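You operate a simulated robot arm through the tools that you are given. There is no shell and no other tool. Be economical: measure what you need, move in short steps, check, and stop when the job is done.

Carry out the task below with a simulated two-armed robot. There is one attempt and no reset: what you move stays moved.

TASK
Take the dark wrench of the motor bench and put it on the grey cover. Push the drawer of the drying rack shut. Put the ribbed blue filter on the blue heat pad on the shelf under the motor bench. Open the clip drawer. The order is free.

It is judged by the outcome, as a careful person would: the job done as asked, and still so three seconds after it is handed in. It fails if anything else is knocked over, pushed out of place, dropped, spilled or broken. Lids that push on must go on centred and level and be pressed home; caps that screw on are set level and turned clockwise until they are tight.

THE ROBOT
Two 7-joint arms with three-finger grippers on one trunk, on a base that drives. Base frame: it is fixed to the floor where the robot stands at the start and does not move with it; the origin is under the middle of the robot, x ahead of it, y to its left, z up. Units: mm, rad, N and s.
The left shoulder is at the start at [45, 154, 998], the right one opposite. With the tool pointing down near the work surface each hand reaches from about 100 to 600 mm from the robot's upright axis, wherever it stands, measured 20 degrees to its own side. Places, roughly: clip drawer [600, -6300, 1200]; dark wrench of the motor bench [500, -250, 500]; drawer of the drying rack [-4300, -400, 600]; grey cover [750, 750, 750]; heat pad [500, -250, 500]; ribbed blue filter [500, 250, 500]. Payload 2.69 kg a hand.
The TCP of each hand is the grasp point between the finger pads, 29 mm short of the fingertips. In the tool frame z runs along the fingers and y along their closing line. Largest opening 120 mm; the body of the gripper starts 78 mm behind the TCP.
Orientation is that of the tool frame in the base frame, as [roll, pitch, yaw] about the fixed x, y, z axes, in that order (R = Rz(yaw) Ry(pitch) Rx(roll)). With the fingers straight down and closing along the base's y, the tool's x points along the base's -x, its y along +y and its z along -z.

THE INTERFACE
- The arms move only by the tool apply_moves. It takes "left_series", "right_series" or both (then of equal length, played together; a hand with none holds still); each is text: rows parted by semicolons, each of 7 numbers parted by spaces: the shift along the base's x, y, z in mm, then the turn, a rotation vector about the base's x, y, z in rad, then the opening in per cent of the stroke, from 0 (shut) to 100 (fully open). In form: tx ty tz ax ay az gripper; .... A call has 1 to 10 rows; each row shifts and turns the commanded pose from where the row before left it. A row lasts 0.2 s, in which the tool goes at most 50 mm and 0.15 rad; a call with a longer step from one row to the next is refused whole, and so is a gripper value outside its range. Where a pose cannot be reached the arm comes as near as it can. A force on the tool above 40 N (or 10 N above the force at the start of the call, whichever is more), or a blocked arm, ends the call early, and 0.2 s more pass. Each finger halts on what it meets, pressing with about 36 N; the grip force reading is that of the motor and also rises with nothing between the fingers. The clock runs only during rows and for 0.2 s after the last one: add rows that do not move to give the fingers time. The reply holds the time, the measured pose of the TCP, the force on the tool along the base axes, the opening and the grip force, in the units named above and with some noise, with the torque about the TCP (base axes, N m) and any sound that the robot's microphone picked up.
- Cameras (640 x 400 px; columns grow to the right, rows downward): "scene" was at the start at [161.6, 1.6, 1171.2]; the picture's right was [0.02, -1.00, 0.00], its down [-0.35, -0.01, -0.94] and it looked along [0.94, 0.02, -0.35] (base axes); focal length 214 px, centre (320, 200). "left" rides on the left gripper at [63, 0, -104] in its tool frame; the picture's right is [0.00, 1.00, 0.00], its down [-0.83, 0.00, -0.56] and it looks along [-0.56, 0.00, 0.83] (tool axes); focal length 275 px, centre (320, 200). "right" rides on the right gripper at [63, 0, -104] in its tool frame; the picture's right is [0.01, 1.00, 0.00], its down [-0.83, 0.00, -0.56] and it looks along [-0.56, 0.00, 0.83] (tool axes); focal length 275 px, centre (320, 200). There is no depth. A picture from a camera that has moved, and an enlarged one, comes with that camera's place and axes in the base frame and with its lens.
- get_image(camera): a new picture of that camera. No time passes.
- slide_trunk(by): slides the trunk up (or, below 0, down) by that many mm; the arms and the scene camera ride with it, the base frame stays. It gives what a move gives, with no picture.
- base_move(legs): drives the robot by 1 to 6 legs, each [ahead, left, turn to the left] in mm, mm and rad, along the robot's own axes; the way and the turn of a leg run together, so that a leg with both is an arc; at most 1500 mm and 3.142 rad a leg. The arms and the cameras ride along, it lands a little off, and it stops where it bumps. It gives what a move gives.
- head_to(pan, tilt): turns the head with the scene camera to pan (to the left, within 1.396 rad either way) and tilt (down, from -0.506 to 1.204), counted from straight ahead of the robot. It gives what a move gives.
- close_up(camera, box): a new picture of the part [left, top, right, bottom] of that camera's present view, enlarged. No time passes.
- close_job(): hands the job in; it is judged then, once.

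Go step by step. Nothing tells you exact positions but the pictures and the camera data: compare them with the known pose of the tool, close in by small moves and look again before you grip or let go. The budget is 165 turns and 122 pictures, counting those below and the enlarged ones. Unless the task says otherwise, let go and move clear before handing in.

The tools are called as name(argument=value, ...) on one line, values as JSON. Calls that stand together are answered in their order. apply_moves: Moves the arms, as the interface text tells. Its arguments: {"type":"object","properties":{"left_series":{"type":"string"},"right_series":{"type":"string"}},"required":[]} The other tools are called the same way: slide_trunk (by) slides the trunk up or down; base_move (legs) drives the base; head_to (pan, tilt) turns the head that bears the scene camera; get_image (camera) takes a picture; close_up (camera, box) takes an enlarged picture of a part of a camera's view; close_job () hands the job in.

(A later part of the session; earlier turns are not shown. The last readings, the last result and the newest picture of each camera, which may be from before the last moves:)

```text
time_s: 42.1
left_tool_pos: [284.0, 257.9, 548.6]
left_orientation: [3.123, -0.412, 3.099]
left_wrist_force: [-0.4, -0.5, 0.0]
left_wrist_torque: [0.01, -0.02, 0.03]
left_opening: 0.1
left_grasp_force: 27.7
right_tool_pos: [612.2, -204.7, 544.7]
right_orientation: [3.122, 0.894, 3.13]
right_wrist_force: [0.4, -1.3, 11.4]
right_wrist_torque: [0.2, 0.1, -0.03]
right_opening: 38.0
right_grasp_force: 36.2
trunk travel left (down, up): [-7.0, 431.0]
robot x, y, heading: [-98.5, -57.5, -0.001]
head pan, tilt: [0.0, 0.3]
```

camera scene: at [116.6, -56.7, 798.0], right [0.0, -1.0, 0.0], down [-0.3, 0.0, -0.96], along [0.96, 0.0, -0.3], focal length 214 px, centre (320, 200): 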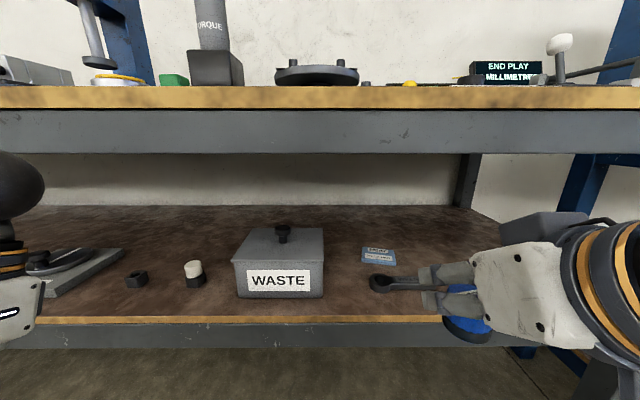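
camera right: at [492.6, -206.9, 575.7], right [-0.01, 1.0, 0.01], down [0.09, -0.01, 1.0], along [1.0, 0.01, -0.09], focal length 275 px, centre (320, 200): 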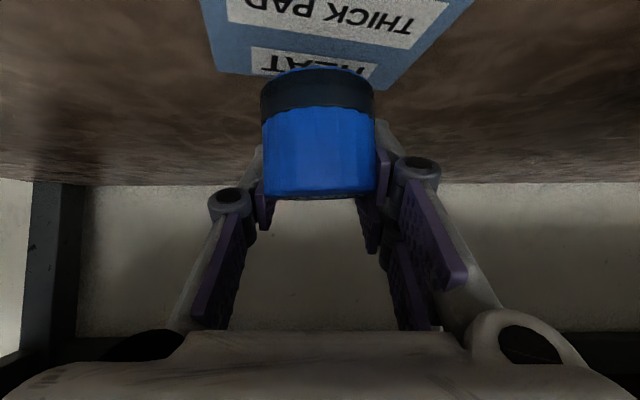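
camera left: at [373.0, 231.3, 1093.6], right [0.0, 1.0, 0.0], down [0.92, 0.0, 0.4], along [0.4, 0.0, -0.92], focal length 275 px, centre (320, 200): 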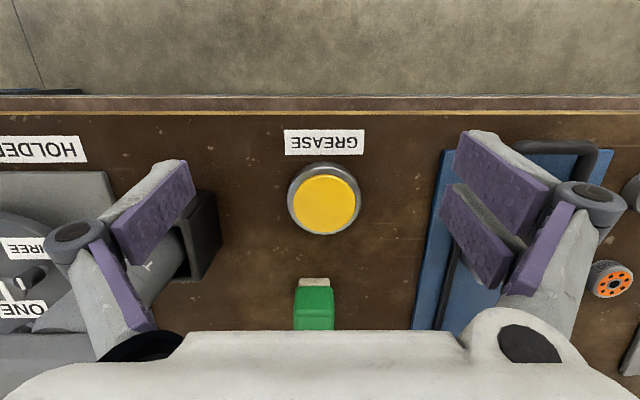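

Contact. Open and withdraw along the tool axis.

apply_moves(right_series="0 0 0.5 0 0 0 35;0 0 0 0 0 0 45;0 0 0 0 0 0 60;-6 0 5 0 0 0 60;-16 0 12 0 0 0 60;-24 0 16 0 0 0 60;-24 0 16 0 0 0 60")

get_image(camera="right")

```text
time_s: 43.7
left_tool_pos: [283.2, 257.7, 548.6]
left_orientation: [3.122, -0.411, 3.099]
left_wrist_force: [-0.2, 0.1, -0.9]
left_wrist_torque: [0.0, -0.01, 0.0]
left_opening: 0.1
left_grasp_force: 28.6
right_tool_pos: [543.6, -205.2, 592.3]
right_orientation: [3.126, 0.89, 3.132]
right_wrist_force: [-0.3, 0.0, -0.5]
right_wrist_torque: [0.0, -0.01, -0.01]
right_opening: 71.9
right_grasp_force: 0.1
trunk travel left (down, up): [-7.0, 431.0]
robot x, y, heading: [-93.9, -53.2, 0.001]
head pan, tilt: [0.0, 0.3]
```

```text
87 pictures are left
camera right: at [421.6, -206.7, 609.4], right [-0.01, 1.0, 0.01], down [0.09, -0.01, 1.0], along [1.0, 0.01, -0.09], focal length 275 px, centre (320, 200)
```

right: 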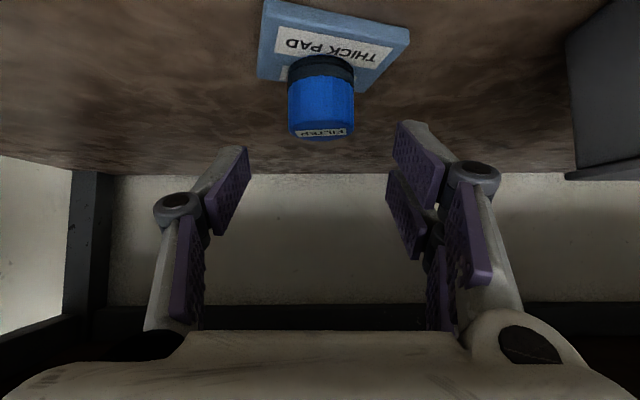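

The filter stands on the pad. I withdraw fully, then yaw the hand so it can grip across the wrench handle.

apply_moves(right_series="-30 0 15 0 0 0 60;-40 0 15 0 0 0 60;-40 0 10 0 0 0 60;-40 0 5 0 0 0 60")

base_move(legs=[[-80, 0, 0]])

apply_moves(right_series="0 0 0 0 0 0.14 60;0 0 0 0 0 0.14 60;0 0 0 0 0 0.14 60;0 0 0 0 0 0.14 60;0 0 0 0 0 0.14 60;0 0 0 0 0 0.14 60")

get_image(camera="right")

get_image(camera="scene")

```text
time_s: 44.7
left_tool_pos: [284.2, 256.5, 548.1]
left_orientation: [3.123, -0.412, 3.099]
left_wrist_force: [-0.6, -0.8, 0.1]
left_wrist_torque: [0.0, 0.0, -0.05]
left_opening: 0.0
left_grasp_force: 28.9
right_tool_pos: [392.6, -205.7, 636.8]
right_orientation: [3.124, 0.891, 3.129]
right_wrist_force: [1.0, -0.3, 0.0]
right_wrist_torque: [-0.02, 0.02, -0.02]
right_opening: 72.2
right_grasp_force: 0.1
trunk travel left (down, up): [-7.0, 431.0]
robot x, y, heading: [-92.8, -52.8, 0.002]
head pan, tilt: [0.0, 0.3]
```

```text
time_s: 45.8
left_tool_pos: [204.2, 256.8, 547.5]
left_orientation: [3.123, -0.412, 3.099]
left_wrist_force: [0.4, 0.3, -0.9]
left_wrist_torque: [0.04, -0.01, 0.01]
left_opening: 0.0
left_grasp_force: 28.4
right_tool_pos: [314.0, -204.5, 636.9]
right_orientation: [3.124, 0.891, 3.131]
right_wrist_force: [0.1, 0.0, -0.8]
right_wrist_torque: [0.0, 0.0, 0.02]
right_opening: 72.1
right_grasp_force: 0.0
trunk travel left (down, up): [-7.0, 431.0]
robot x, y, heading: [-174.9, -58.3, 0.001]
head pan, tilt: [0.0, 0.3]
```

```text
time_s: 47.2
left_tool_pos: [203.5, 258.7, 548.0]
left_orientation: [3.123, -0.412, 3.098]
left_wrist_force: [-0.2, 0.0, 0.5]
left_wrist_torque: [0.03, 0.02, 0.01]
left_opening: 0.0
left_grasp_force: 28.8
right_tool_pos: [314.2, -204.9, 638.0]
right_orientation: [3.123, 0.889, -2.315]
right_wrist_force: [0.0, 0.0, -0.2]
right_wrist_torque: [0.01, 0.01, -0.01]
right_opening: 72.1
right_grasp_force: 0.1
trunk travel left (down, up): [-7.0, 431.0]
robot x, y, heading: [-180.5, -54.9, -0.003]
head pan, tilt: [0.0, 0.3]
```

```text
86 pictures are left
camera right: at [233.8, -296.9, 654.3], right [-0.75, 0.66, 0.01], down [0.07, 0.06, 1.0], along [0.66, 0.75, -0.09], focal length 275 px, centre (320, 200)
```

right: 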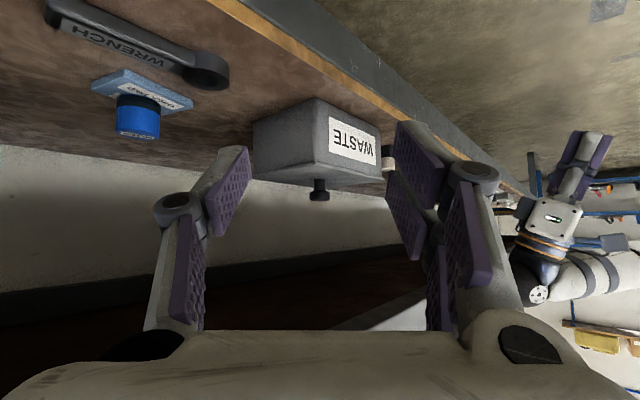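

```text
85 pictures are left
camera scene: at [101.8, -56.1, 798.0], right [0.0, -1.0, 0.0], down [-0.3, 0.0, -0.96], along [0.96, 0.0, -0.3], focal length 214 px, centre (320, 200)
```

scene: 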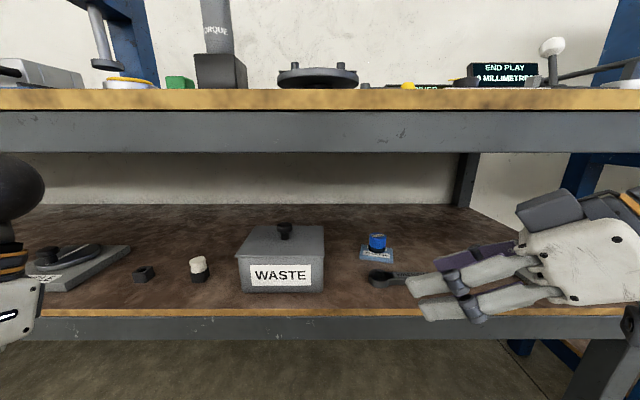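

The hand reaches this pose. I yaw a little further, then drive forward to the wrench.

apply_moves(right_series="0 0 -10 0 0 0.1 60;0 0 -20 0 0 0.1 60;0 0 -25 0 0 0 60")

base_move(legs=[[0, -20, 0], [70, 0, 0]])

get_image(camera="right")

get_image(camera="scene")

```text
time_s: 48.0
left_tool_pos: [203.3, 256.1, 547.6]
left_orientation: [3.122, -0.412, 3.097]
left_wrist_force: [0.0, -0.6, -0.3]
left_wrist_torque: [-0.01, 0.01, -0.02]
left_opening: 0.0
left_grasp_force: 28.7
right_tool_pos: [313.8, -204.0, 582.3]
right_orientation: [3.123, 0.89, -2.112]
right_wrist_force: [0.7, 0.7, 0.8]
right_wrist_torque: [0.02, -0.02, -0.02]
right_opening: 72.2
right_grasp_force: 0.1
trunk travel left (down, up): [-7.0, 431.0]
robot x, y, heading: [-176.5, -55.9, -0.004]
head pan, tilt: [0.0, 0.3]
```

```text
time_s: 49.5
left_tool_pos: [272.8, 238.0, 548.0]
left_orientation: [3.122, -0.411, 3.097]
left_wrist_force: [0.4, 1.3, 0.1]
left_wrist_torque: [0.03, -0.03, -0.02]
left_opening: 0.0
left_grasp_force: 28.4
right_tool_pos: [383.6, -223.8, 581.8]
right_orientation: [3.124, 0.889, -2.112]
right_wrist_force: [-0.1, 0.3, 0.3]
right_wrist_torque: [0.04, 0.01, -0.05]
right_opening: 71.9
right_grasp_force: 0.1
trunk travel left (down, up): [-7.0, 431.0]
robot x, y, heading: [-105.6, -77.1, 0.003]
head pan, tilt: [0.0, 0.3]
```

```text
84 pictures are left
camera right: at [322.5, -330.4, 599.5], right [-0.87, 0.5, 0.01], down [0.05, 0.08, 1.0], along [0.5, 0.86, -0.09], focal length 275 px, centre (320, 200)
```

right: 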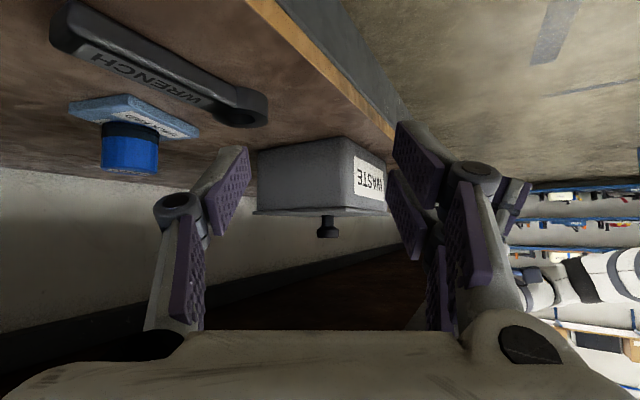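

```text
83 pictures are left
camera scene: at [171.6, -76.4, 798.0], right [0.0, -1.0, 0.0], down [-0.3, 0.0, -0.96], along [0.96, 0.0, -0.3], focal length 214 px, centre (320, 200)
```

scene: 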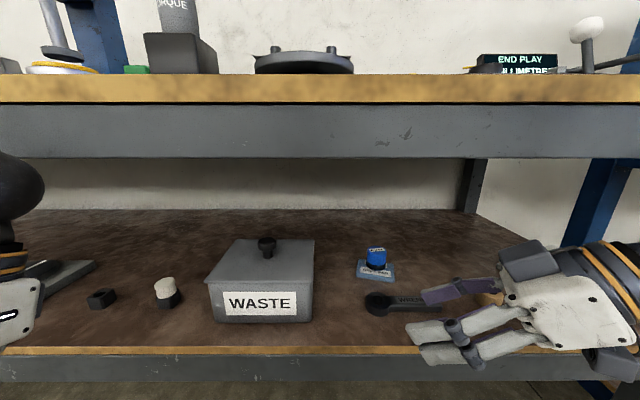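

apply_moves(right_series="30 0 -7 0 0 0 60;30 -2 -7 0 0 0 60;25 -2 -6 0 0 0 60")

get_image(camera="right")

get_image(camera="scene")

```text
time_s: 50.2
left_tool_pos: [274.0, 237.4, 548.8]
left_orientation: [3.123, -0.412, 3.097]
left_wrist_force: [-0.7, -0.4, 1.1]
left_wrist_torque: [0.01, -0.01, -0.01]
left_opening: 0.0
left_grasp_force: 28.7
right_tool_pos: [467.9, -228.1, 562.8]
right_orientation: [3.124, 0.89, -2.114]
right_wrist_force: [-1.0, 0.3, 0.0]
right_wrist_torque: [0.03, -0.03, -0.01]
right_opening: 72.0
right_grasp_force: 0.1
trunk travel left (down, up): [-7.0, 431.0]
robot x, y, heading: [-107.8, -76.5, -0.001]
head pan, tilt: [0.0, 0.3]
```

```text
82 pictures are left
camera right: at [407.7, -334.4, 579.2], right [-0.86, 0.5, 0.01], down [0.05, 0.07, 1.0], along [0.5, 0.86, -0.09], focal length 275 px, centre (320, 200)
```

right: 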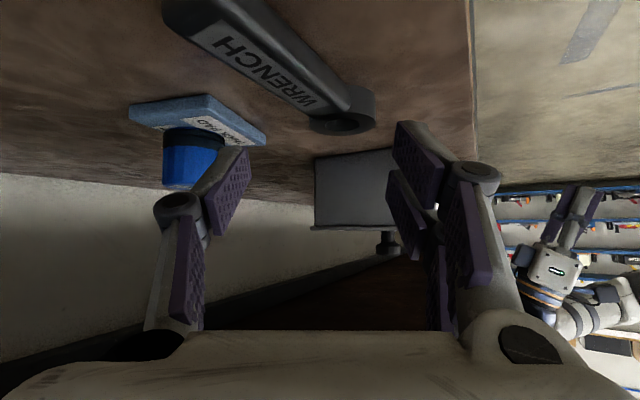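

```text
81 pictures are left
camera scene: at [171.6, -76.4, 798.0], right [0.0, -1.0, 0.0], down [-0.3, 0.0, -0.96], along [0.96, 0.0, -0.3], focal length 214 px, centre (320, 200)
```

scene: 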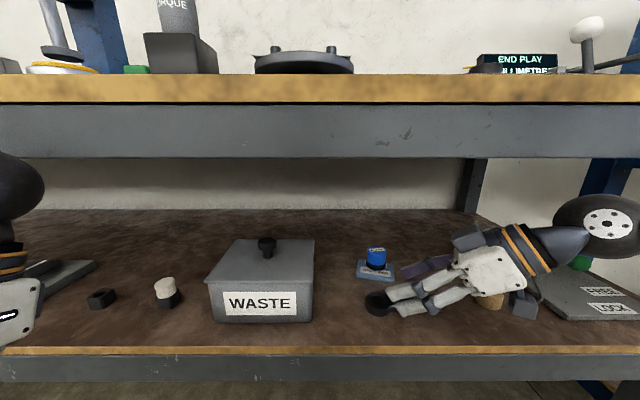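

Wrench handle centre ≈ (496, -235). I pitch the hand a little steeper and align above it.

apply_moves(right_series="10 -11 0 -0.065 0.0375 0 60;10 -11 -2 -0.065 0.0375 0 60;0 0 -12 0 0 0 60")

get_image(camera="right")

close_up(camera="scene", box=[350, 230, 510, 330])

```text
time_s: 51.0
left_tool_pos: [273.9, 237.3, 548.6]
left_orientation: [3.124, -0.412, 3.097]
left_wrist_force: [0.0, -0.3, 0.2]
left_wrist_torque: [0.0, -0.02, 0.0]
left_opening: 0.1
left_grasp_force: 28.5
right_tool_pos: [488.3, -251.7, 549.3]
right_orientation: [3.127, 0.739, -2.109]
right_wrist_force: [-0.4, -1.1, 0.8]
right_wrist_torque: [-0.04, 0.0, -0.01]
right_opening: 71.9
right_grasp_force: 0.2
trunk travel left (down, up): [-7.0, 431.0]
robot x, y, heading: [-104.6, -75.5, -0.0]
head pan, tilt: [0.0, 0.3]
```

```text
80 pictures are left
camera right: at [429.7, -353.4, 583.6], right [-0.86, 0.5, 0.01], down [0.13, 0.2, 0.97], along [0.49, 0.84, -0.24], focal length 275 px, centre (320, 200)
```

right: 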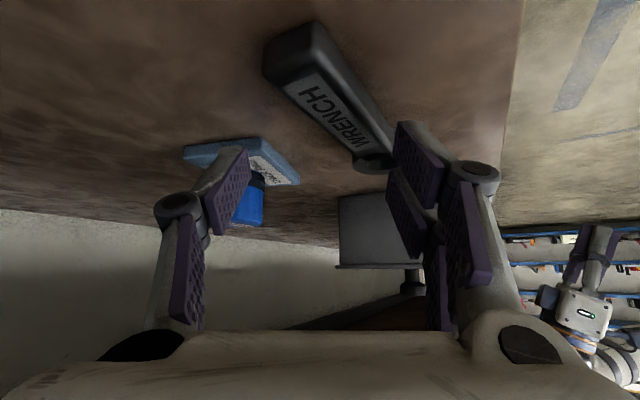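

```text
4.00 times, centred on (430, 280) of scene
camera zoom: at [171.6, -76.4, 798.0], right [0.0, -1.0, 0.0], down [-0.3, 0.0, -0.96], along [0.96, 0.0, -0.3], focal length 858 px, centre (-120, -120)
```

zoom: 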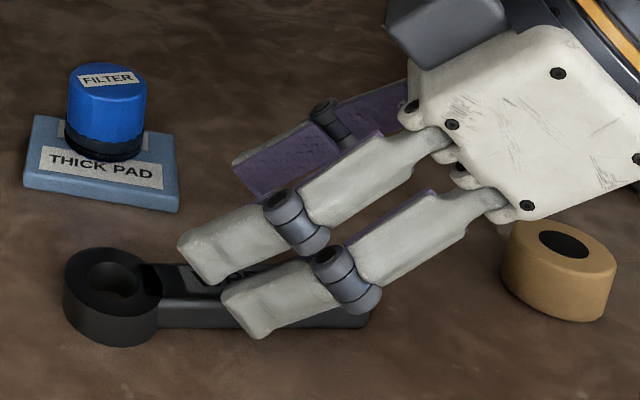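

The handle lies at x≈487, so I shift 10 mm toward the robot, then descend.

apply_moves(right_series="-10 0 0 0 0 0 75;0 0 -8 0 0 0 75;0 0 -8 0 0 0 75")

get_image(camera="right")

close_up(camera="scene", box=[350, 230, 510, 330])

```text
time_s: 51.9
left_tool_pos: [272.9, 237.9, 548.0]
left_orientation: [3.122, -0.413, 3.097]
left_wrist_force: [0.2, -0.5, 0.6]
left_wrist_torque: [0.0, -0.03, 0.02]
left_opening: 0.1
left_grasp_force: 28.4
right_tool_pos: [478.8, -251.1, 534.0]
right_orientation: [3.126, 0.739, -2.111]
right_wrist_force: [0.4, 0.3, 0.7]
right_wrist_torque: [0.0, 0.0, 0.02]
right_opening: 89.9
right_grasp_force: 0.1
trunk travel left (down, up): [-7.0, 431.0]
robot x, y, heading: [-108.1, -71.4, -0.001]
head pan, tilt: [0.0, 0.3]
```

```text
78 pictures are left
camera right: at [419.7, -353.5, 567.9], right [-0.86, 0.5, 0.01], down [0.13, 0.2, 0.97], along [0.49, 0.84, -0.24], focal length 275 px, centre (320, 200)
```

right: 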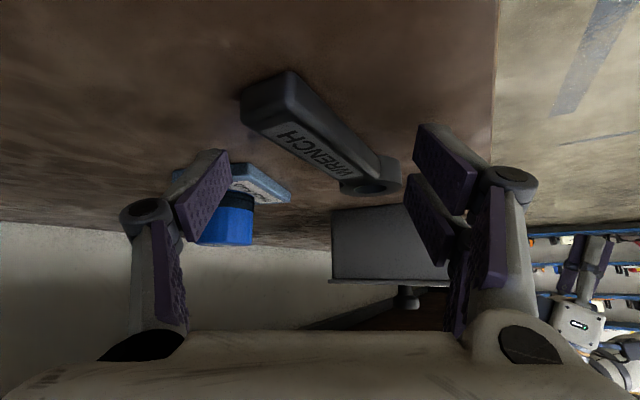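

```text
4.00 times, centred on (430, 280) of scene
camera zoom: at [171.6, -76.4, 798.0], right [0.0, -1.0, 0.0], down [-0.3, 0.0, -0.96], along [0.96, 0.0, -0.3], focal length 858 px, centre (-120, -120)
```

zoom: 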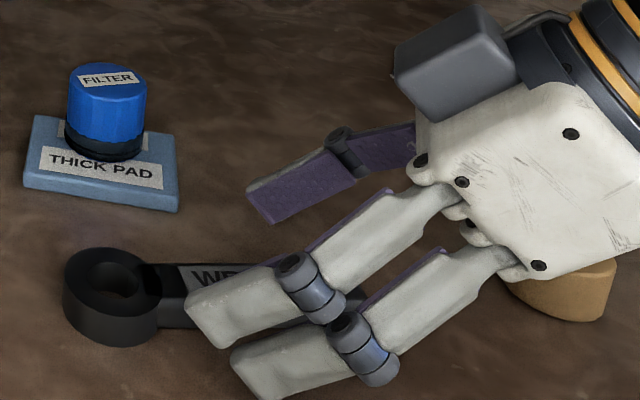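

Handle is between the fingers. Lower 7 mm and close.

apply_moves(right_series="0 0 -4 0 0 0 75;0 0 -3 0 0 0 60;0 0 0 0 0 0 40;0 0 0 0 0 0 20;0 0 0 0 0 0 5;0 0 0 0 0 0 5")

get_image(camera="right")

close_up(camera="scene", box=[350, 230, 510, 330])

```text
time_s: 52.6
left_tool_pos: [272.0, 236.5, 548.5]
left_orientation: [3.121, -0.409, 3.098]
left_wrist_force: [0.6, 0.1, 0.5]
left_wrist_torque: [0.02, -0.01, 0.01]
left_opening: 0.0
left_grasp_force: 28.4
right_tool_pos: [477.1, -248.6, 533.4]
right_orientation: [3.13, 0.757, -2.109]
right_wrist_force: [-15.5, -1.5, 27.8]
right_wrist_torque: [0.52, 1.3, 0.33]
right_opening: 60.8
right_grasp_force: 9.0
trunk travel left (down, up): [-7.0, 431.0]
robot x, y, heading: [-103.0, -76.9, -0.002]
head pan, tilt: [0.0, 0.3]
stopped in row 3 (right hand): the force on the tool passed its limit at 50 N (the readings are from after the stop); the commanded pose is now the measured one
```

```text
76 pictures are left
camera right: at [417.4, -351.5, 567.5], right [-0.86, 0.5, 0.01], down [0.12, 0.19, 0.97], along [0.49, 0.84, -0.23], focal length 275 px, centre (320, 200)
```

right: 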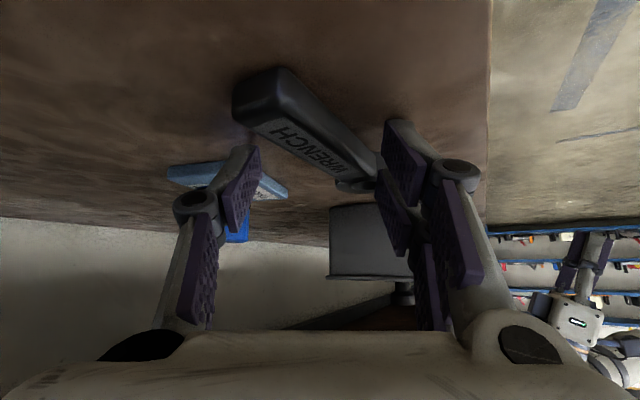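

```text
4.00 times, centred on (430, 280) of scene
camera zoom: at [169.2, -76.5, 798.8], right [0.0, -1.0, 0.0], down [-0.29, 0.0, -0.96], along [0.96, 0.0, -0.29], focal length 858 px, centre (-120, -120)
```

zoom: 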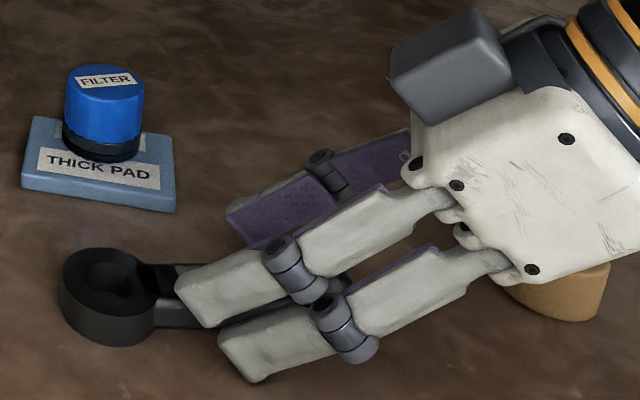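

The shelf limits the lower front finger before the jaws overlap the thin handle enough. The taller round head is a better grip; I rise, pitch steeper and move to the head.

apply_moves(right_series="0 0 12 0 0 0 75;0 13 6 -0.07 0.04 0 75;0 13 0 -0.07 0.04 0 75;0 13 0 0 0 0 75;0 13 0 0 0 0 75")

get_image(camera="right")

get_image(camera="scene")

```text
time_s: 53.8
left_tool_pos: [273.8, 236.5, 548.5]
left_orientation: [3.123, -0.411, 3.097]
left_wrist_force: [0.1, 0.2, -1.2]
left_wrist_torque: [-0.01, 0.02, 0.03]
left_opening: 0.0
left_grasp_force: 28.3
right_tool_pos: [478.6, -197.5, 548.3]
right_orientation: [3.13, 0.585, -2.11]
right_wrist_force: [-0.6, 0.9, -0.5]
right_wrist_torque: [0.03, -0.03, 0.05]
right_opening: 89.7
right_grasp_force: 0.0
trunk travel left (down, up): [-7.0, 431.0]
robot x, y, heading: [-102.3, -75.1, 0.001]
head pan, tilt: [0.0, 0.3]
```

```text
74 pictures are left
camera right: at [422.5, -294.3, 600.0], right [-0.86, 0.5, 0.01], down [0.2, 0.33, 0.92], along [0.46, 0.8, -0.39], focal length 275 px, centre (320, 200)
```

right: 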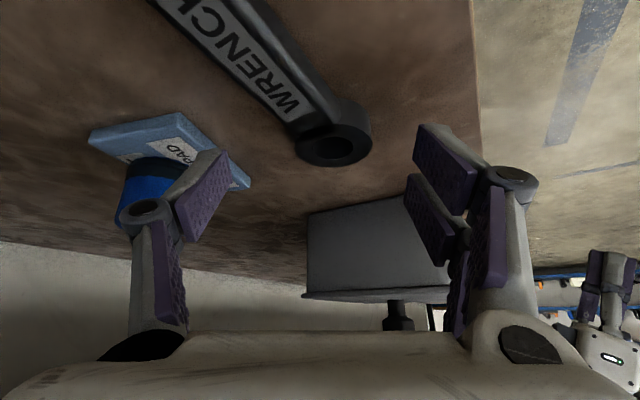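

```text
73 pictures are left
camera scene: at [171.4, -76.7, 798.0], right [0.0, -1.0, 0.0], down [-0.3, 0.0, -0.96], along [0.96, 0.0, -0.3], focal length 214 px, centre (320, 200)
```

scene: 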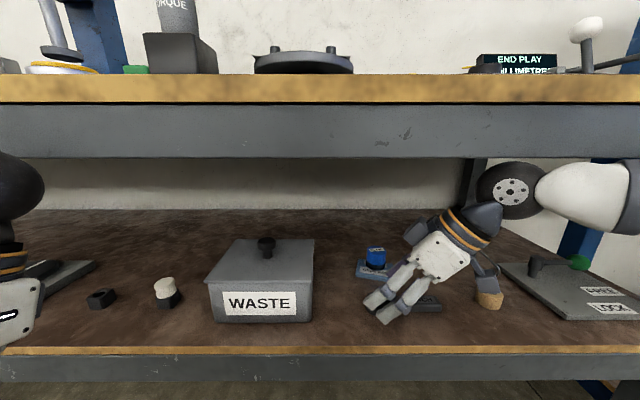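

Head centre ≈ (485, -167). Shift onto it, lower to z≈536 and close.

apply_moves(right_series="-4 11 0 0 0 0 75;0 0 -6 0 0 0 70;0 0 -5 0 0 0 65;0 0 0 0 0 0 60")

get_image(camera="right")

close_up(camera="scene", box=[350, 230, 510, 330])

```text
time_s: 54.8
left_tool_pos: [273.7, 238.2, 547.9]
left_orientation: [3.123, -0.413, 3.099]
left_wrist_force: [0.3, 1.1, 0.4]
left_wrist_torque: [0.0, -0.01, -0.02]
left_opening: 0.1
left_grasp_force: 28.4
right_tool_pos: [473.5, -188.0, 536.2]
right_orientation: [3.13, 0.583, -2.107]
right_wrist_force: [0.7, 0.7, -0.1]
right_wrist_torque: [0.0, -0.01, 0.01]
right_opening: 71.9
right_grasp_force: 0.2
trunk travel left (down, up): [-7.0, 431.0]
robot x, y, heading: [-111.2, -76.0, -0.006]
head pan, tilt: [0.0, 0.3]
```

```text
72 pictures are left
camera right: at [418.8, -283.5, 589.1], right [-0.86, 0.5, 0.01], down [0.2, 0.33, 0.92], along [0.46, 0.8, -0.39], focal length 275 px, centre (320, 200)
```

right: 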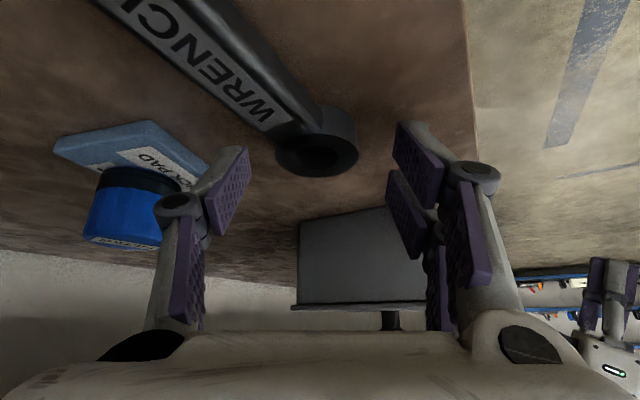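

```text
4.00 times, centred on (430, 280) of scene
camera zoom: at [171.5, -76.7, 798.0], right [0.0, -1.0, 0.0], down [-0.3, 0.0, -0.96], along [0.96, 0.0, -0.3], focal length 858 px, centre (-120, -120)
```

zoom: 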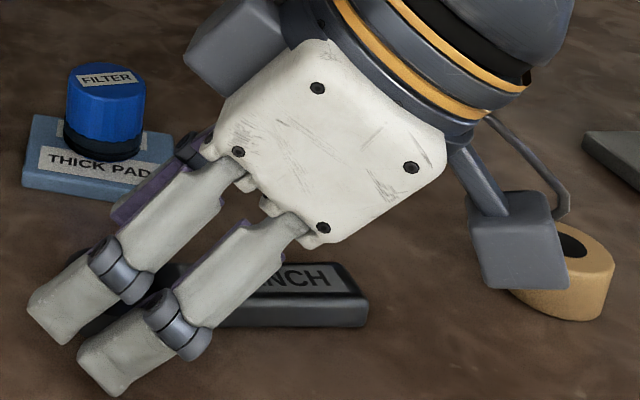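

apply_moves(right_series="0 0 0 0 0 0 45;0 0 0 0 0 0 35;0 0 0 0 0 0 28;0 0 0 0 0 0 20;0 0 0 0 0 0 20")

get_image(camera="right")

close_up(camera="scene", box=[350, 230, 510, 330])

```text
time_s: 56.0
left_tool_pos: [275.0, 236.1, 547.5]
left_orientation: [3.121, -0.413, 3.1]
left_wrist_force: [-0.3, 0.3, -0.2]
left_wrist_torque: [-0.02, 0.0, 0.02]
left_opening: 0.0
left_grasp_force: 29.1
right_tool_pos: [473.3, -186.6, 536.0]
right_orientation: [3.13, 0.587, -2.109]
right_wrist_force: [1.5, -0.9, 1.6]
right_wrist_torque: [0.08, 0.03, 0.02]
right_opening: 39.9
right_grasp_force: 35.7
trunk travel left (down, up): [-7.0, 431.0]
robot x, y, heading: [-104.9, -78.3, -0.007]
head pan, tilt: [0.0, 0.3]
```

```text
70 pictures are left
camera right: at [418.8, -283.7, 589.2], right [-0.86, 0.5, 0.01], down [0.2, 0.33, 0.92], along [0.46, 0.8, -0.39], focal length 275 px, centre (320, 200)
```

right: 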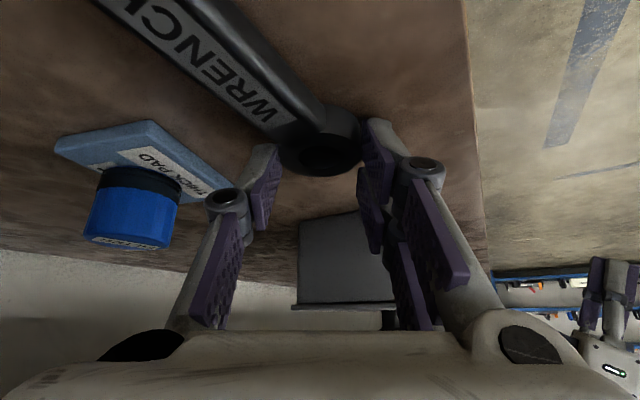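

```text
4.00 times, centred on (430, 280) of scene
camera zoom: at [171.5, -76.7, 798.0], right [0.0, -1.0, 0.0], down [-0.3, 0.0, -0.96], along [0.96, 0.0, -0.3], focal length 858 px, centre (-120, -120)
```

zoom: 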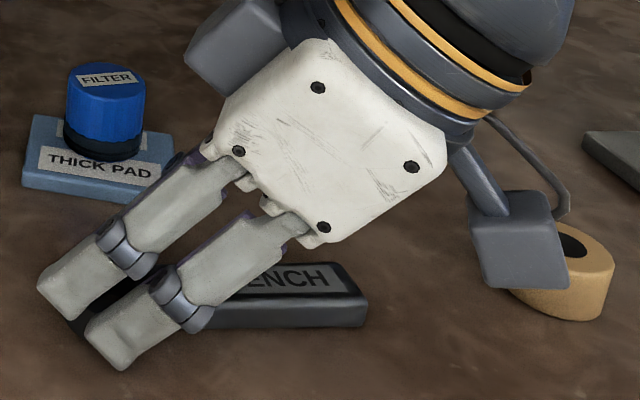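

Gripped at 40 mm. Test lift of ~12 mm.

apply_moves(right_series="0 0 3 0 0 0 15;0 0 4 0 0 0 15;0 0 5 0 0 0 15;0 0 0 0 0 0 15")

get_image(camera="right")

close_up(camera="scene", box=[350, 230, 510, 330])

```text
time_s: 57.0
left_tool_pos: [273.8, 237.5, 548.4]
left_orientation: [3.123, -0.411, 3.099]
left_wrist_force: [-0.3, 0.9, 0.2]
left_wrist_torque: [0.0, 0.0, 0.02]
left_opening: 0.0
left_grasp_force: 28.2
right_tool_pos: [475.3, -187.6, 549.0]
right_orientation: [3.13, 0.585, -2.11]
right_wrist_force: [0.4, -0.9, -3.1]
right_wrist_torque: [0.07, 0.01, 0.0]
right_opening: 39.9
right_grasp_force: 35.8
trunk travel left (down, up): [-7.0, 431.0]
robot x, y, heading: [-106.0, -74.3, -0.007]
head pan, tilt: [0.0, 0.3]
```

```text
68 pictures are left
camera right: at [418.8, -283.7, 600.8], right [-0.86, 0.5, 0.01], down [0.2, 0.33, 0.92], along [0.46, 0.8, -0.39], focal length 275 px, centre (320, 200)
```

right: 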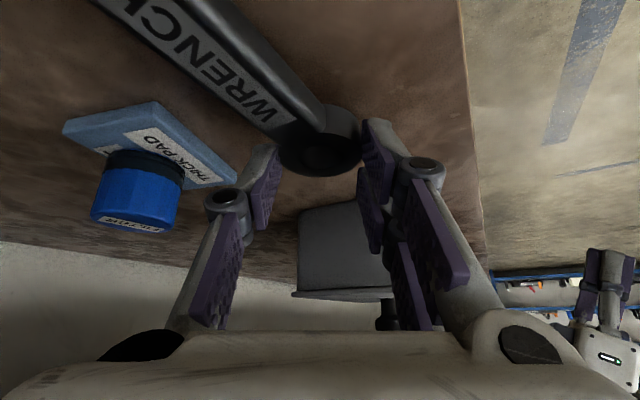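

```text
4.00 times, centred on (430, 280) of scene
camera zoom: at [171.6, -76.7, 798.0], right [0.0, -1.0, 0.0], down [-0.3, 0.0, -0.96], along [0.96, 0.0, -0.3], focal length 858 px, centre (-120, -120)
```

zoom: 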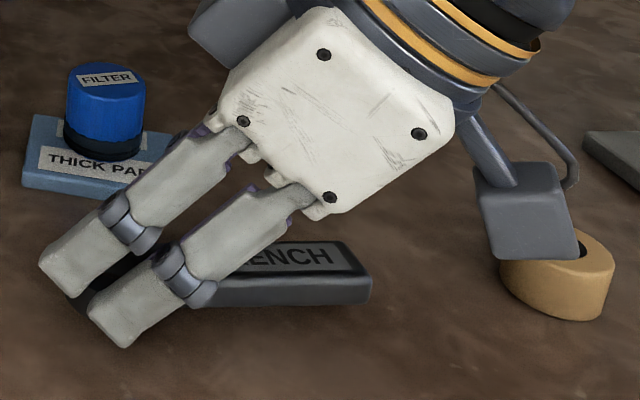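

The wrench is held level. I pull it straight out toward the robot.

apply_moves(right_series="-20 0 3 0 0 0 15;-25 0 0 0 0 0 15;-25 0 0 0 0 0 15;-25 0 0 0 0 0 15;-25 0 0 0 0 0 15")

base_move(legs=[[-250, 0, 0]])

get_image(camera="scene")

get_image(camera="right")

```text
time_s: 58.2
left_tool_pos: [272.8, 237.2, 546.9]
left_orientation: [3.122, -0.412, 3.097]
left_wrist_force: [-0.3, -0.3, 0.0]
left_wrist_torque: [-0.01, 0.03, -0.01]
left_opening: 0.0
left_grasp_force: 28.9
right_tool_pos: [353.6, -188.9, 551.3]
right_orientation: [3.13, 0.584, -2.11]
right_wrist_force: [0.7, 0.1, -2.2]
right_wrist_torque: [0.11, 0.03, 0.02]
right_opening: 40.0
right_grasp_force: 35.7
trunk travel left (down, up): [-7.0, 431.0]
robot x, y, heading: [-103.6, -79.2, -0.002]
head pan, tilt: [0.0, 0.3]
```

```text
time_s: 60.0
left_tool_pos: [24.2, 238.8, 548.5]
left_orientation: [3.122, -0.41, 3.099]
left_wrist_force: [-0.4, -0.4, -0.7]
left_wrist_torque: [0.01, -0.03, 0.02]
left_opening: 0.0
left_grasp_force: 28.4
right_tool_pos: [106.3, -186.9, 551.7]
right_orientation: [3.129, 0.585, -2.108]
right_wrist_force: [0.1, 1.3, -2.2]
right_wrist_torque: [0.08, -0.01, 0.01]
right_opening: 40.1
right_grasp_force: 36.5
trunk travel left (down, up): [-7.0, 431.0]
robot x, y, heading: [-354.6, -76.9, -0.002]
head pan, tilt: [0.0, 0.3]
```

```text
66 pictures are left
camera scene: at [-77.1, -75.8, 797.9], right [0.0, -1.0, 0.0], down [-0.3, 0.0, -0.96], along [0.96, 0.0, -0.3], focal length 214 px, centre (320, 200)
```

scene: 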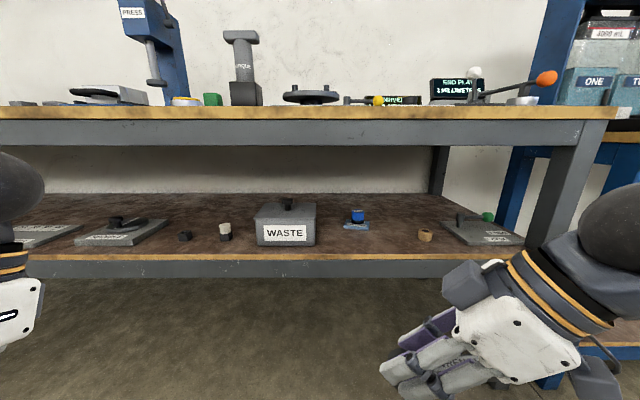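

```text
65 pictures are left
camera right: at [50.5, -283.6, 603.6], right [-0.86, 0.5, 0.01], down [0.2, 0.33, 0.92], along [0.46, 0.8, -0.39], focal length 275 px, centre (320, 200)
```

right: 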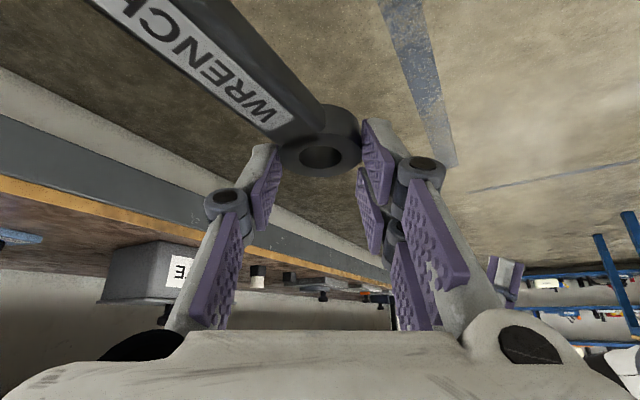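

Shelf looks undisturbed. Now I raise the trunk for the bench top and drive left toward the cover.

slide_trunk(by=340)

base_move(legs=[[0, 800, 0]])

head_to(pan=0, tilt=0.5)

get_image(camera="scene")

get_image(camera="right")

```text
time_s: 63.3
left_tool_pos: [24.7, 237.6, 887.8]
left_orientation: [3.122, -0.411, 3.1]
left_wrist_force: [0.0, 0.1, -0.2]
left_wrist_torque: [0.01, -0.01, -0.03]
left_opening: 0.2
left_grasp_force: 28.7
right_tool_pos: [105.2, -187.0, 890.8]
right_orientation: [3.129, 0.586, -2.108]
right_wrist_force: [0.0, 0.4, -2.3]
right_wrist_torque: [0.07, 0.02, 0.0]
right_opening: 39.9
right_grasp_force: 35.7
trunk travel left (down, up): [-347.0, 91.0]
robot x, y, heading: [-355.0, -73.7, 0.003]
head pan, tilt: [0.0, 0.3]
```

```text
time_s: 69.8
left_tool_pos: [25.0, 1039.1, 889.8]
left_orientation: [3.123, -0.412, 3.102]
left_wrist_force: [-0.2, 0.9, 0.9]
left_wrist_torque: [0.02, -0.01, -0.01]
left_opening: 0.0
left_grasp_force: 28.3
right_tool_pos: [106.4, 614.0, 891.2]
right_orientation: [3.13, 0.585, -2.104]
right_wrist_force: [0.0, 0.7, -2.6]
right_wrist_torque: [0.05, 0.01, -0.01]
right_opening: 39.5
right_grasp_force: 36.2
trunk travel left (down, up): [-347.0, 91.0]
robot x, y, heading: [-354.1, 724.3, 0.005]
head pan, tilt: [0.0, 0.3]
```

```text
time_s: 70.6
left_tool_pos: [23.9, 1039.1, 886.9]
left_orientation: [3.121, -0.413, 3.102]
left_wrist_force: [-0.2, -1.0, -0.3]
left_wrist_torque: [-0.03, -0.01, 0.02]
left_opening: 0.0
left_grasp_force: 28.7
right_tool_pos: [106.1, 614.4, 891.4]
right_orientation: [3.13, 0.585, -2.105]
right_wrist_force: [-0.9, 0.9, -2.6]
right_wrist_torque: [0.04, 0.0, 0.0]
right_opening: 39.6
right_grasp_force: 36.0
trunk travel left (down, up): [-347.0, 91.0]
robot x, y, heading: [-356.3, 728.2, 0.001]
head pan, tilt: [0.0, 0.499]
```

```text
64 pictures are left
camera scene: at [-184.0, 724.9, 1134.8], right [0.0, -1.0, 0.0], down [-0.48, 0.0, -0.88], along [0.88, 0.0, -0.48], focal length 214 px, centre (320, 200)
```

scene: 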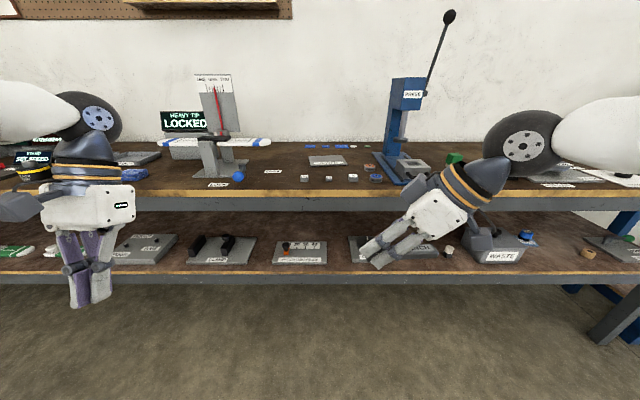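

```text
63 pictures are left
camera right: at [51.5, 517.5, 943.6], right [-0.87, 0.5, 0.01], down [0.2, 0.33, 0.92], along [0.46, 0.8, -0.39], focal length 275 px, centre (320, 200)
```

right: 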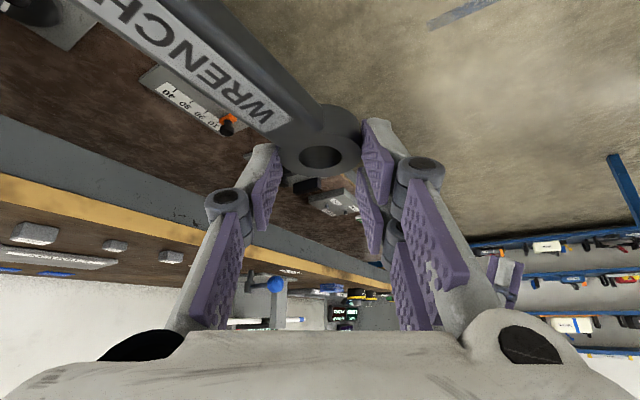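

close_up(camera="scene", box=[240, 130, 400, 230])

```text
4.00 times, centred on (320, 180) of scene
camera zoom: at [-184.0, 724.9, 1134.8], right [0.0, -1.0, 0.0], down [-0.48, 0.0, -0.88], along [0.88, 0.0, -0.48], focal length 858 px, centre (320, 280)
```

zoom: 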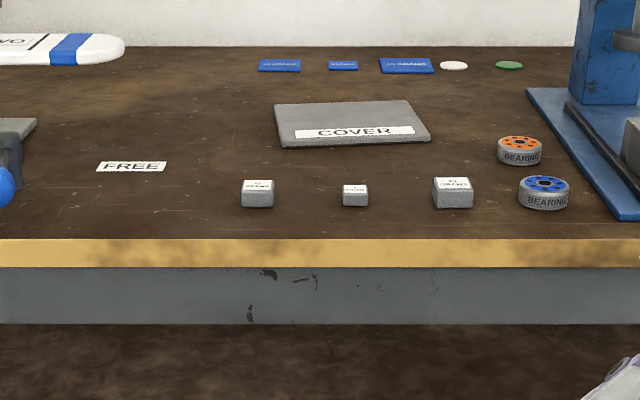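

The cover is a flat plate centred about (688, 695), top ≈ 850, with small weights in front of it. I raise the trunk more for clearance and pull the left hand back.

slide_trunk(by=85)

apply_moves(left_series="-20 0 20 0 0 0 0;-20 0 25 0 0 0 0;-20 0 25 0 0 0 0;-20 0 25 0 0 0 0;-20 0 25 0 0 0 0")

base_move(legs=[[352, -5, 0]])

get_image(camera="scene")

get_image(camera="right")

```text
time_s: 71.8
left_tool_pos: [24.5, 1038.1, 972.8]
left_orientation: [3.123, -0.413, 3.101]
left_wrist_force: [1.1, 0.2, 0.4]
left_wrist_torque: [-0.04, 0.02, 0.0]
left_opening: 0.1
left_grasp_force: 27.9
right_tool_pos: [107.6, 614.6, 974.6]
right_orientation: [3.127, 0.583, -2.108]
right_wrist_force: [0.3, -0.4, -3.5]
right_wrist_torque: [0.12, 0.03, 0.05]
right_opening: 39.8
right_grasp_force: 35.6
trunk travel left (down, up): [-432.0, 6.0]
robot x, y, heading: [-352.7, 727.3, 0.001]
head pan, tilt: [0.0, 0.499]
```

```text
time_s: 73.0
left_tool_pos: [-76.2, 1039.4, 1094.1]
left_orientation: [3.123, -0.411, 3.103]
left_wrist_force: [-0.6, -0.6, 0.6]
left_wrist_torque: [-0.01, -0.03, 0.0]
left_opening: 0.0
left_grasp_force: 28.6
right_tool_pos: [106.6, 613.8, 977.0]
right_orientation: [3.132, 0.585, -2.105]
right_wrist_force: [-0.7, 0.1, -3.1]
right_wrist_torque: [0.08, 0.05, -0.03]
right_opening: 39.8
right_grasp_force: 35.4
trunk travel left (down, up): [-432.0, 6.0]
robot x, y, heading: [-352.8, 725.4, 0.004]
head pan, tilt: [0.0, 0.499]
```

```text
time_s: 75.3
left_tool_pos: [277.0, 1035.2, 1093.8]
left_orientation: [3.121, -0.413, 3.102]
left_wrist_force: [0.2, -0.4, 0.6]
left_wrist_torque: [-0.02, 0.02, 0.03]
left_opening: 0.0
left_grasp_force: 27.9
right_tool_pos: [459.8, 610.5, 975.3]
right_orientation: [3.13, 0.585, -2.102]
right_wrist_force: [-0.4, 0.4, -3.7]
right_wrist_torque: [0.11, 0.0, 0.01]
right_opening: 39.9
right_grasp_force: 36.0
trunk travel left (down, up): [-432.0, 6.0]
robot x, y, heading: [-3.6, 719.5, 0.0]
head pan, tilt: [0.0, 0.499]
```

```text
61 pictures are left
camera scene: at [100.8, 720.5, 1233.6], right [0.0, -1.0, 0.0], down [-0.48, 0.0, -0.88], along [0.88, 0.0, -0.48], focal length 214 px, centre (320, 200)
```

scene: 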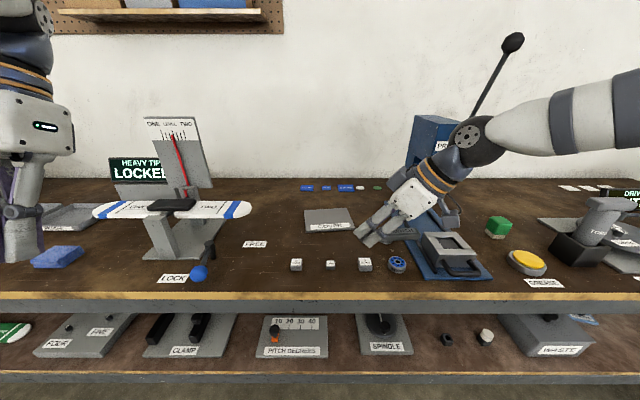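

```text
60 pictures are left
camera right: at [404.9, 513.8, 1028.6], right [-0.87, 0.5, 0.01], down [0.2, 0.33, 0.92], along [0.46, 0.8, -0.39], focal length 275 px, centre (320, 200)
```

right: 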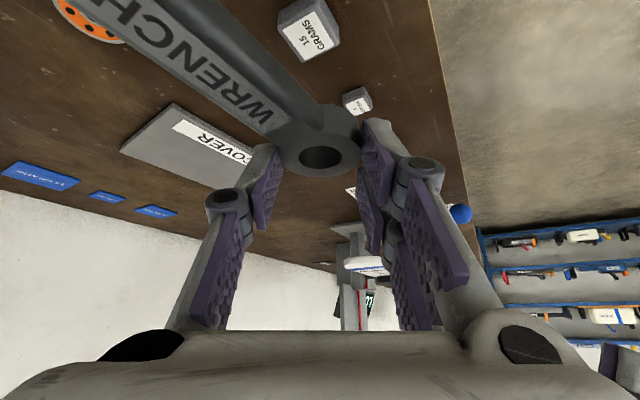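

Everything clear so far. I shift the base left 112 mm so the hand lines up with the cover (keeping the elbow away from the press), then extend forward partway.

base_move(legs=[[0, 114, 0]])

apply_moves(right_series="25 0 0 0 0 0 15;25 0 0 0 0 0 15;25 0 0 0 0 0 15;25 0 0 0 0 0 15;25 0 0 0 0 0 15")

get_image(camera="scene")

```text
time_s: 76.8
left_tool_pos: [274.6, 1148.6, 1093.2]
left_orientation: [3.122, -0.411, 3.103]
left_wrist_force: [0.9, -0.5, -0.7]
left_wrist_torque: [-0.02, 0.03, 0.0]
left_opening: 0.2
left_grasp_force: 28.9
right_tool_pos: [459.2, 724.3, 975.9]
right_orientation: [3.131, 0.584, -2.104]
right_wrist_force: [-0.2, 0.1, -2.9]
right_wrist_torque: [0.1, 0.04, 0.01]
right_opening: 39.7
right_grasp_force: 36.1
trunk travel left (down, up): [-432.0, 6.0]
robot x, y, heading: [5.0, 835.3, 0.003]
head pan, tilt: [0.0, 0.499]
```

```text
time_s: 78.0
left_tool_pos: [276.3, 1148.5, 1093.1]
left_orientation: [3.122, -0.411, 3.104]
left_wrist_force: [0.0, 0.4, -0.3]
left_wrist_torque: [0.04, -0.01, -0.02]
left_opening: 0.3
left_grasp_force: 28.8
right_tool_pos: [583.6, 723.4, 975.2]
right_orientation: [3.13, 0.585, -2.101]
right_wrist_force: [0.1, 0.3, -2.6]
right_wrist_torque: [0.11, 0.02, 0.05]
right_opening: 39.7
right_grasp_force: 35.4
trunk travel left (down, up): [-432.0, 6.0]
robot x, y, heading: [2.4, 832.8, 0.004]
head pan, tilt: [0.0, 0.499]
```

```text
59 pictures are left
camera scene: at [100.8, 833.4, 1233.5], right [0.0, -1.0, 0.0], down [-0.48, 0.0, -0.88], along [0.88, 0.0, -0.48], focal length 214 px, centre (320, 200)
```

scene: 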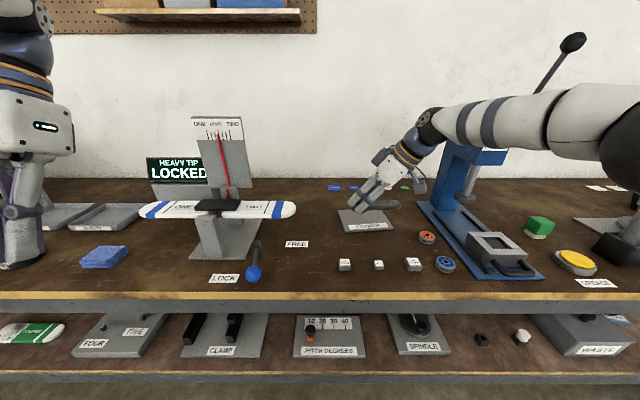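

apply_moves(right_series="20 0 0 0 0 0 15;20 0 0 0 0 0 15;20 0 -5 0 0 0 15;18 0 -10 0 0 0 15;5 -2 -10 0 0 0 15")

close_up(camera="scene", box=[310, 150, 470, 250])

get_image(camera="right")

```text
time_s: 79.2
left_tool_pos: [276.6, 1146.9, 1093.2]
left_orientation: [3.121, -0.412, 3.103]
left_wrist_force: [0.0, -0.3, 0.0]
left_wrist_torque: [0.0, 0.0, 0.01]
left_opening: 0.1
left_grasp_force: 28.5
right_tool_pos: [625.0, 726.3, 957.9]
right_orientation: [3.129, 0.585, -2.104]
right_wrist_force: [-0.1, 0.1, -2.9]
right_wrist_torque: [0.15, 0.01, -0.03]
right_opening: 39.5
right_grasp_force: 35.8
right hand out of reach, approached as far as the arm can: row 2, 3, 4, 5
trunk travel left (down, up): [-432.0, 6.0]
robot x, y, heading: [1.3, 835.6, 0.003]
head pan, tilt: [0.0, 0.499]
```

```text
4.00 times, centred on (390, 200) of scene
camera zoom: at [100.3, 833.0, 1233.5], right [0.0, -1.0, 0.0], down [-0.48, 0.0, -0.88], along [0.88, 0.0, -0.48], focal length 858 px, centre (40, 200)
```

zoom: 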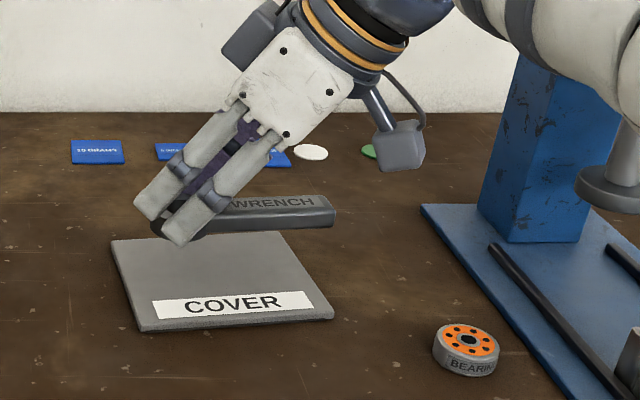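

```text
57 pictures are left
camera right: at [569.8, 630.2, 1010.9], right [-0.87, 0.5, 0.01], down [0.2, 0.33, 0.92], along [0.46, 0.8, -0.39], focal length 275 px, centre (320, 200)
```

right: 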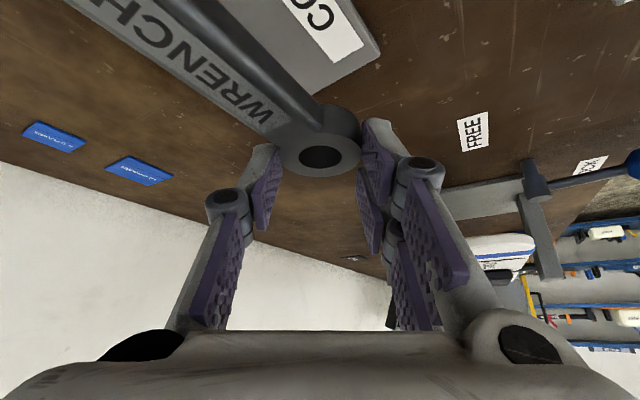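

The cover spans x 612–736, y 617–765. The arm is at its reach limit, so I nudge the base forward 40 mm.

base_move(legs=[[40, 0, 0]])

close_up(camera="scene", box=[310, 150, 470, 250])

```text
time_s: 80.1
left_tool_pos: [316.8, 1148.0, 1093.8]
left_orientation: [3.122, -0.411, 3.106]
left_wrist_force: [0.1, -0.1, -0.6]
left_wrist_torque: [0.02, 0.06, -0.02]
left_opening: 0.0
left_grasp_force: 28.9
right_tool_pos: [664.4, 727.8, 958.1]
right_orientation: [3.129, 0.586, -2.102]
right_wrist_force: [0.0, 0.3, -3.1]
right_wrist_torque: [0.06, -0.02, 0.03]
right_opening: 39.9
right_grasp_force: 36.1
trunk travel left (down, up): [-432.0, 6.0]
robot x, y, heading: [38.3, 833.0, 0.004]
head pan, tilt: [0.0, 0.499]
```

```text
4.00 times, centred on (390, 200) of scene
camera zoom: at [140.5, 833.3, 1233.6], right [0.0, -1.0, 0.0], down [-0.48, 0.0, -0.88], along [0.88, 0.0, -0.48], focal length 858 px, centre (40, 200)
```

zoom: 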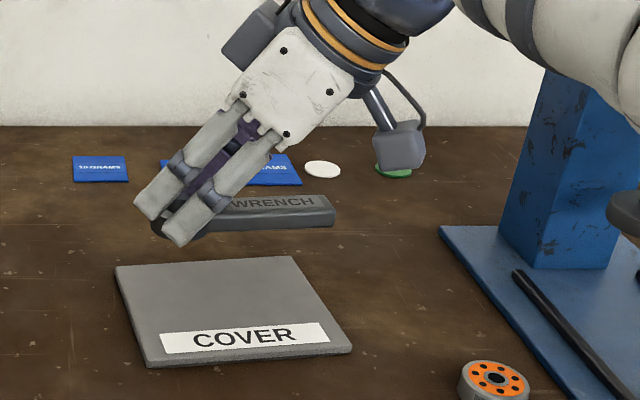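

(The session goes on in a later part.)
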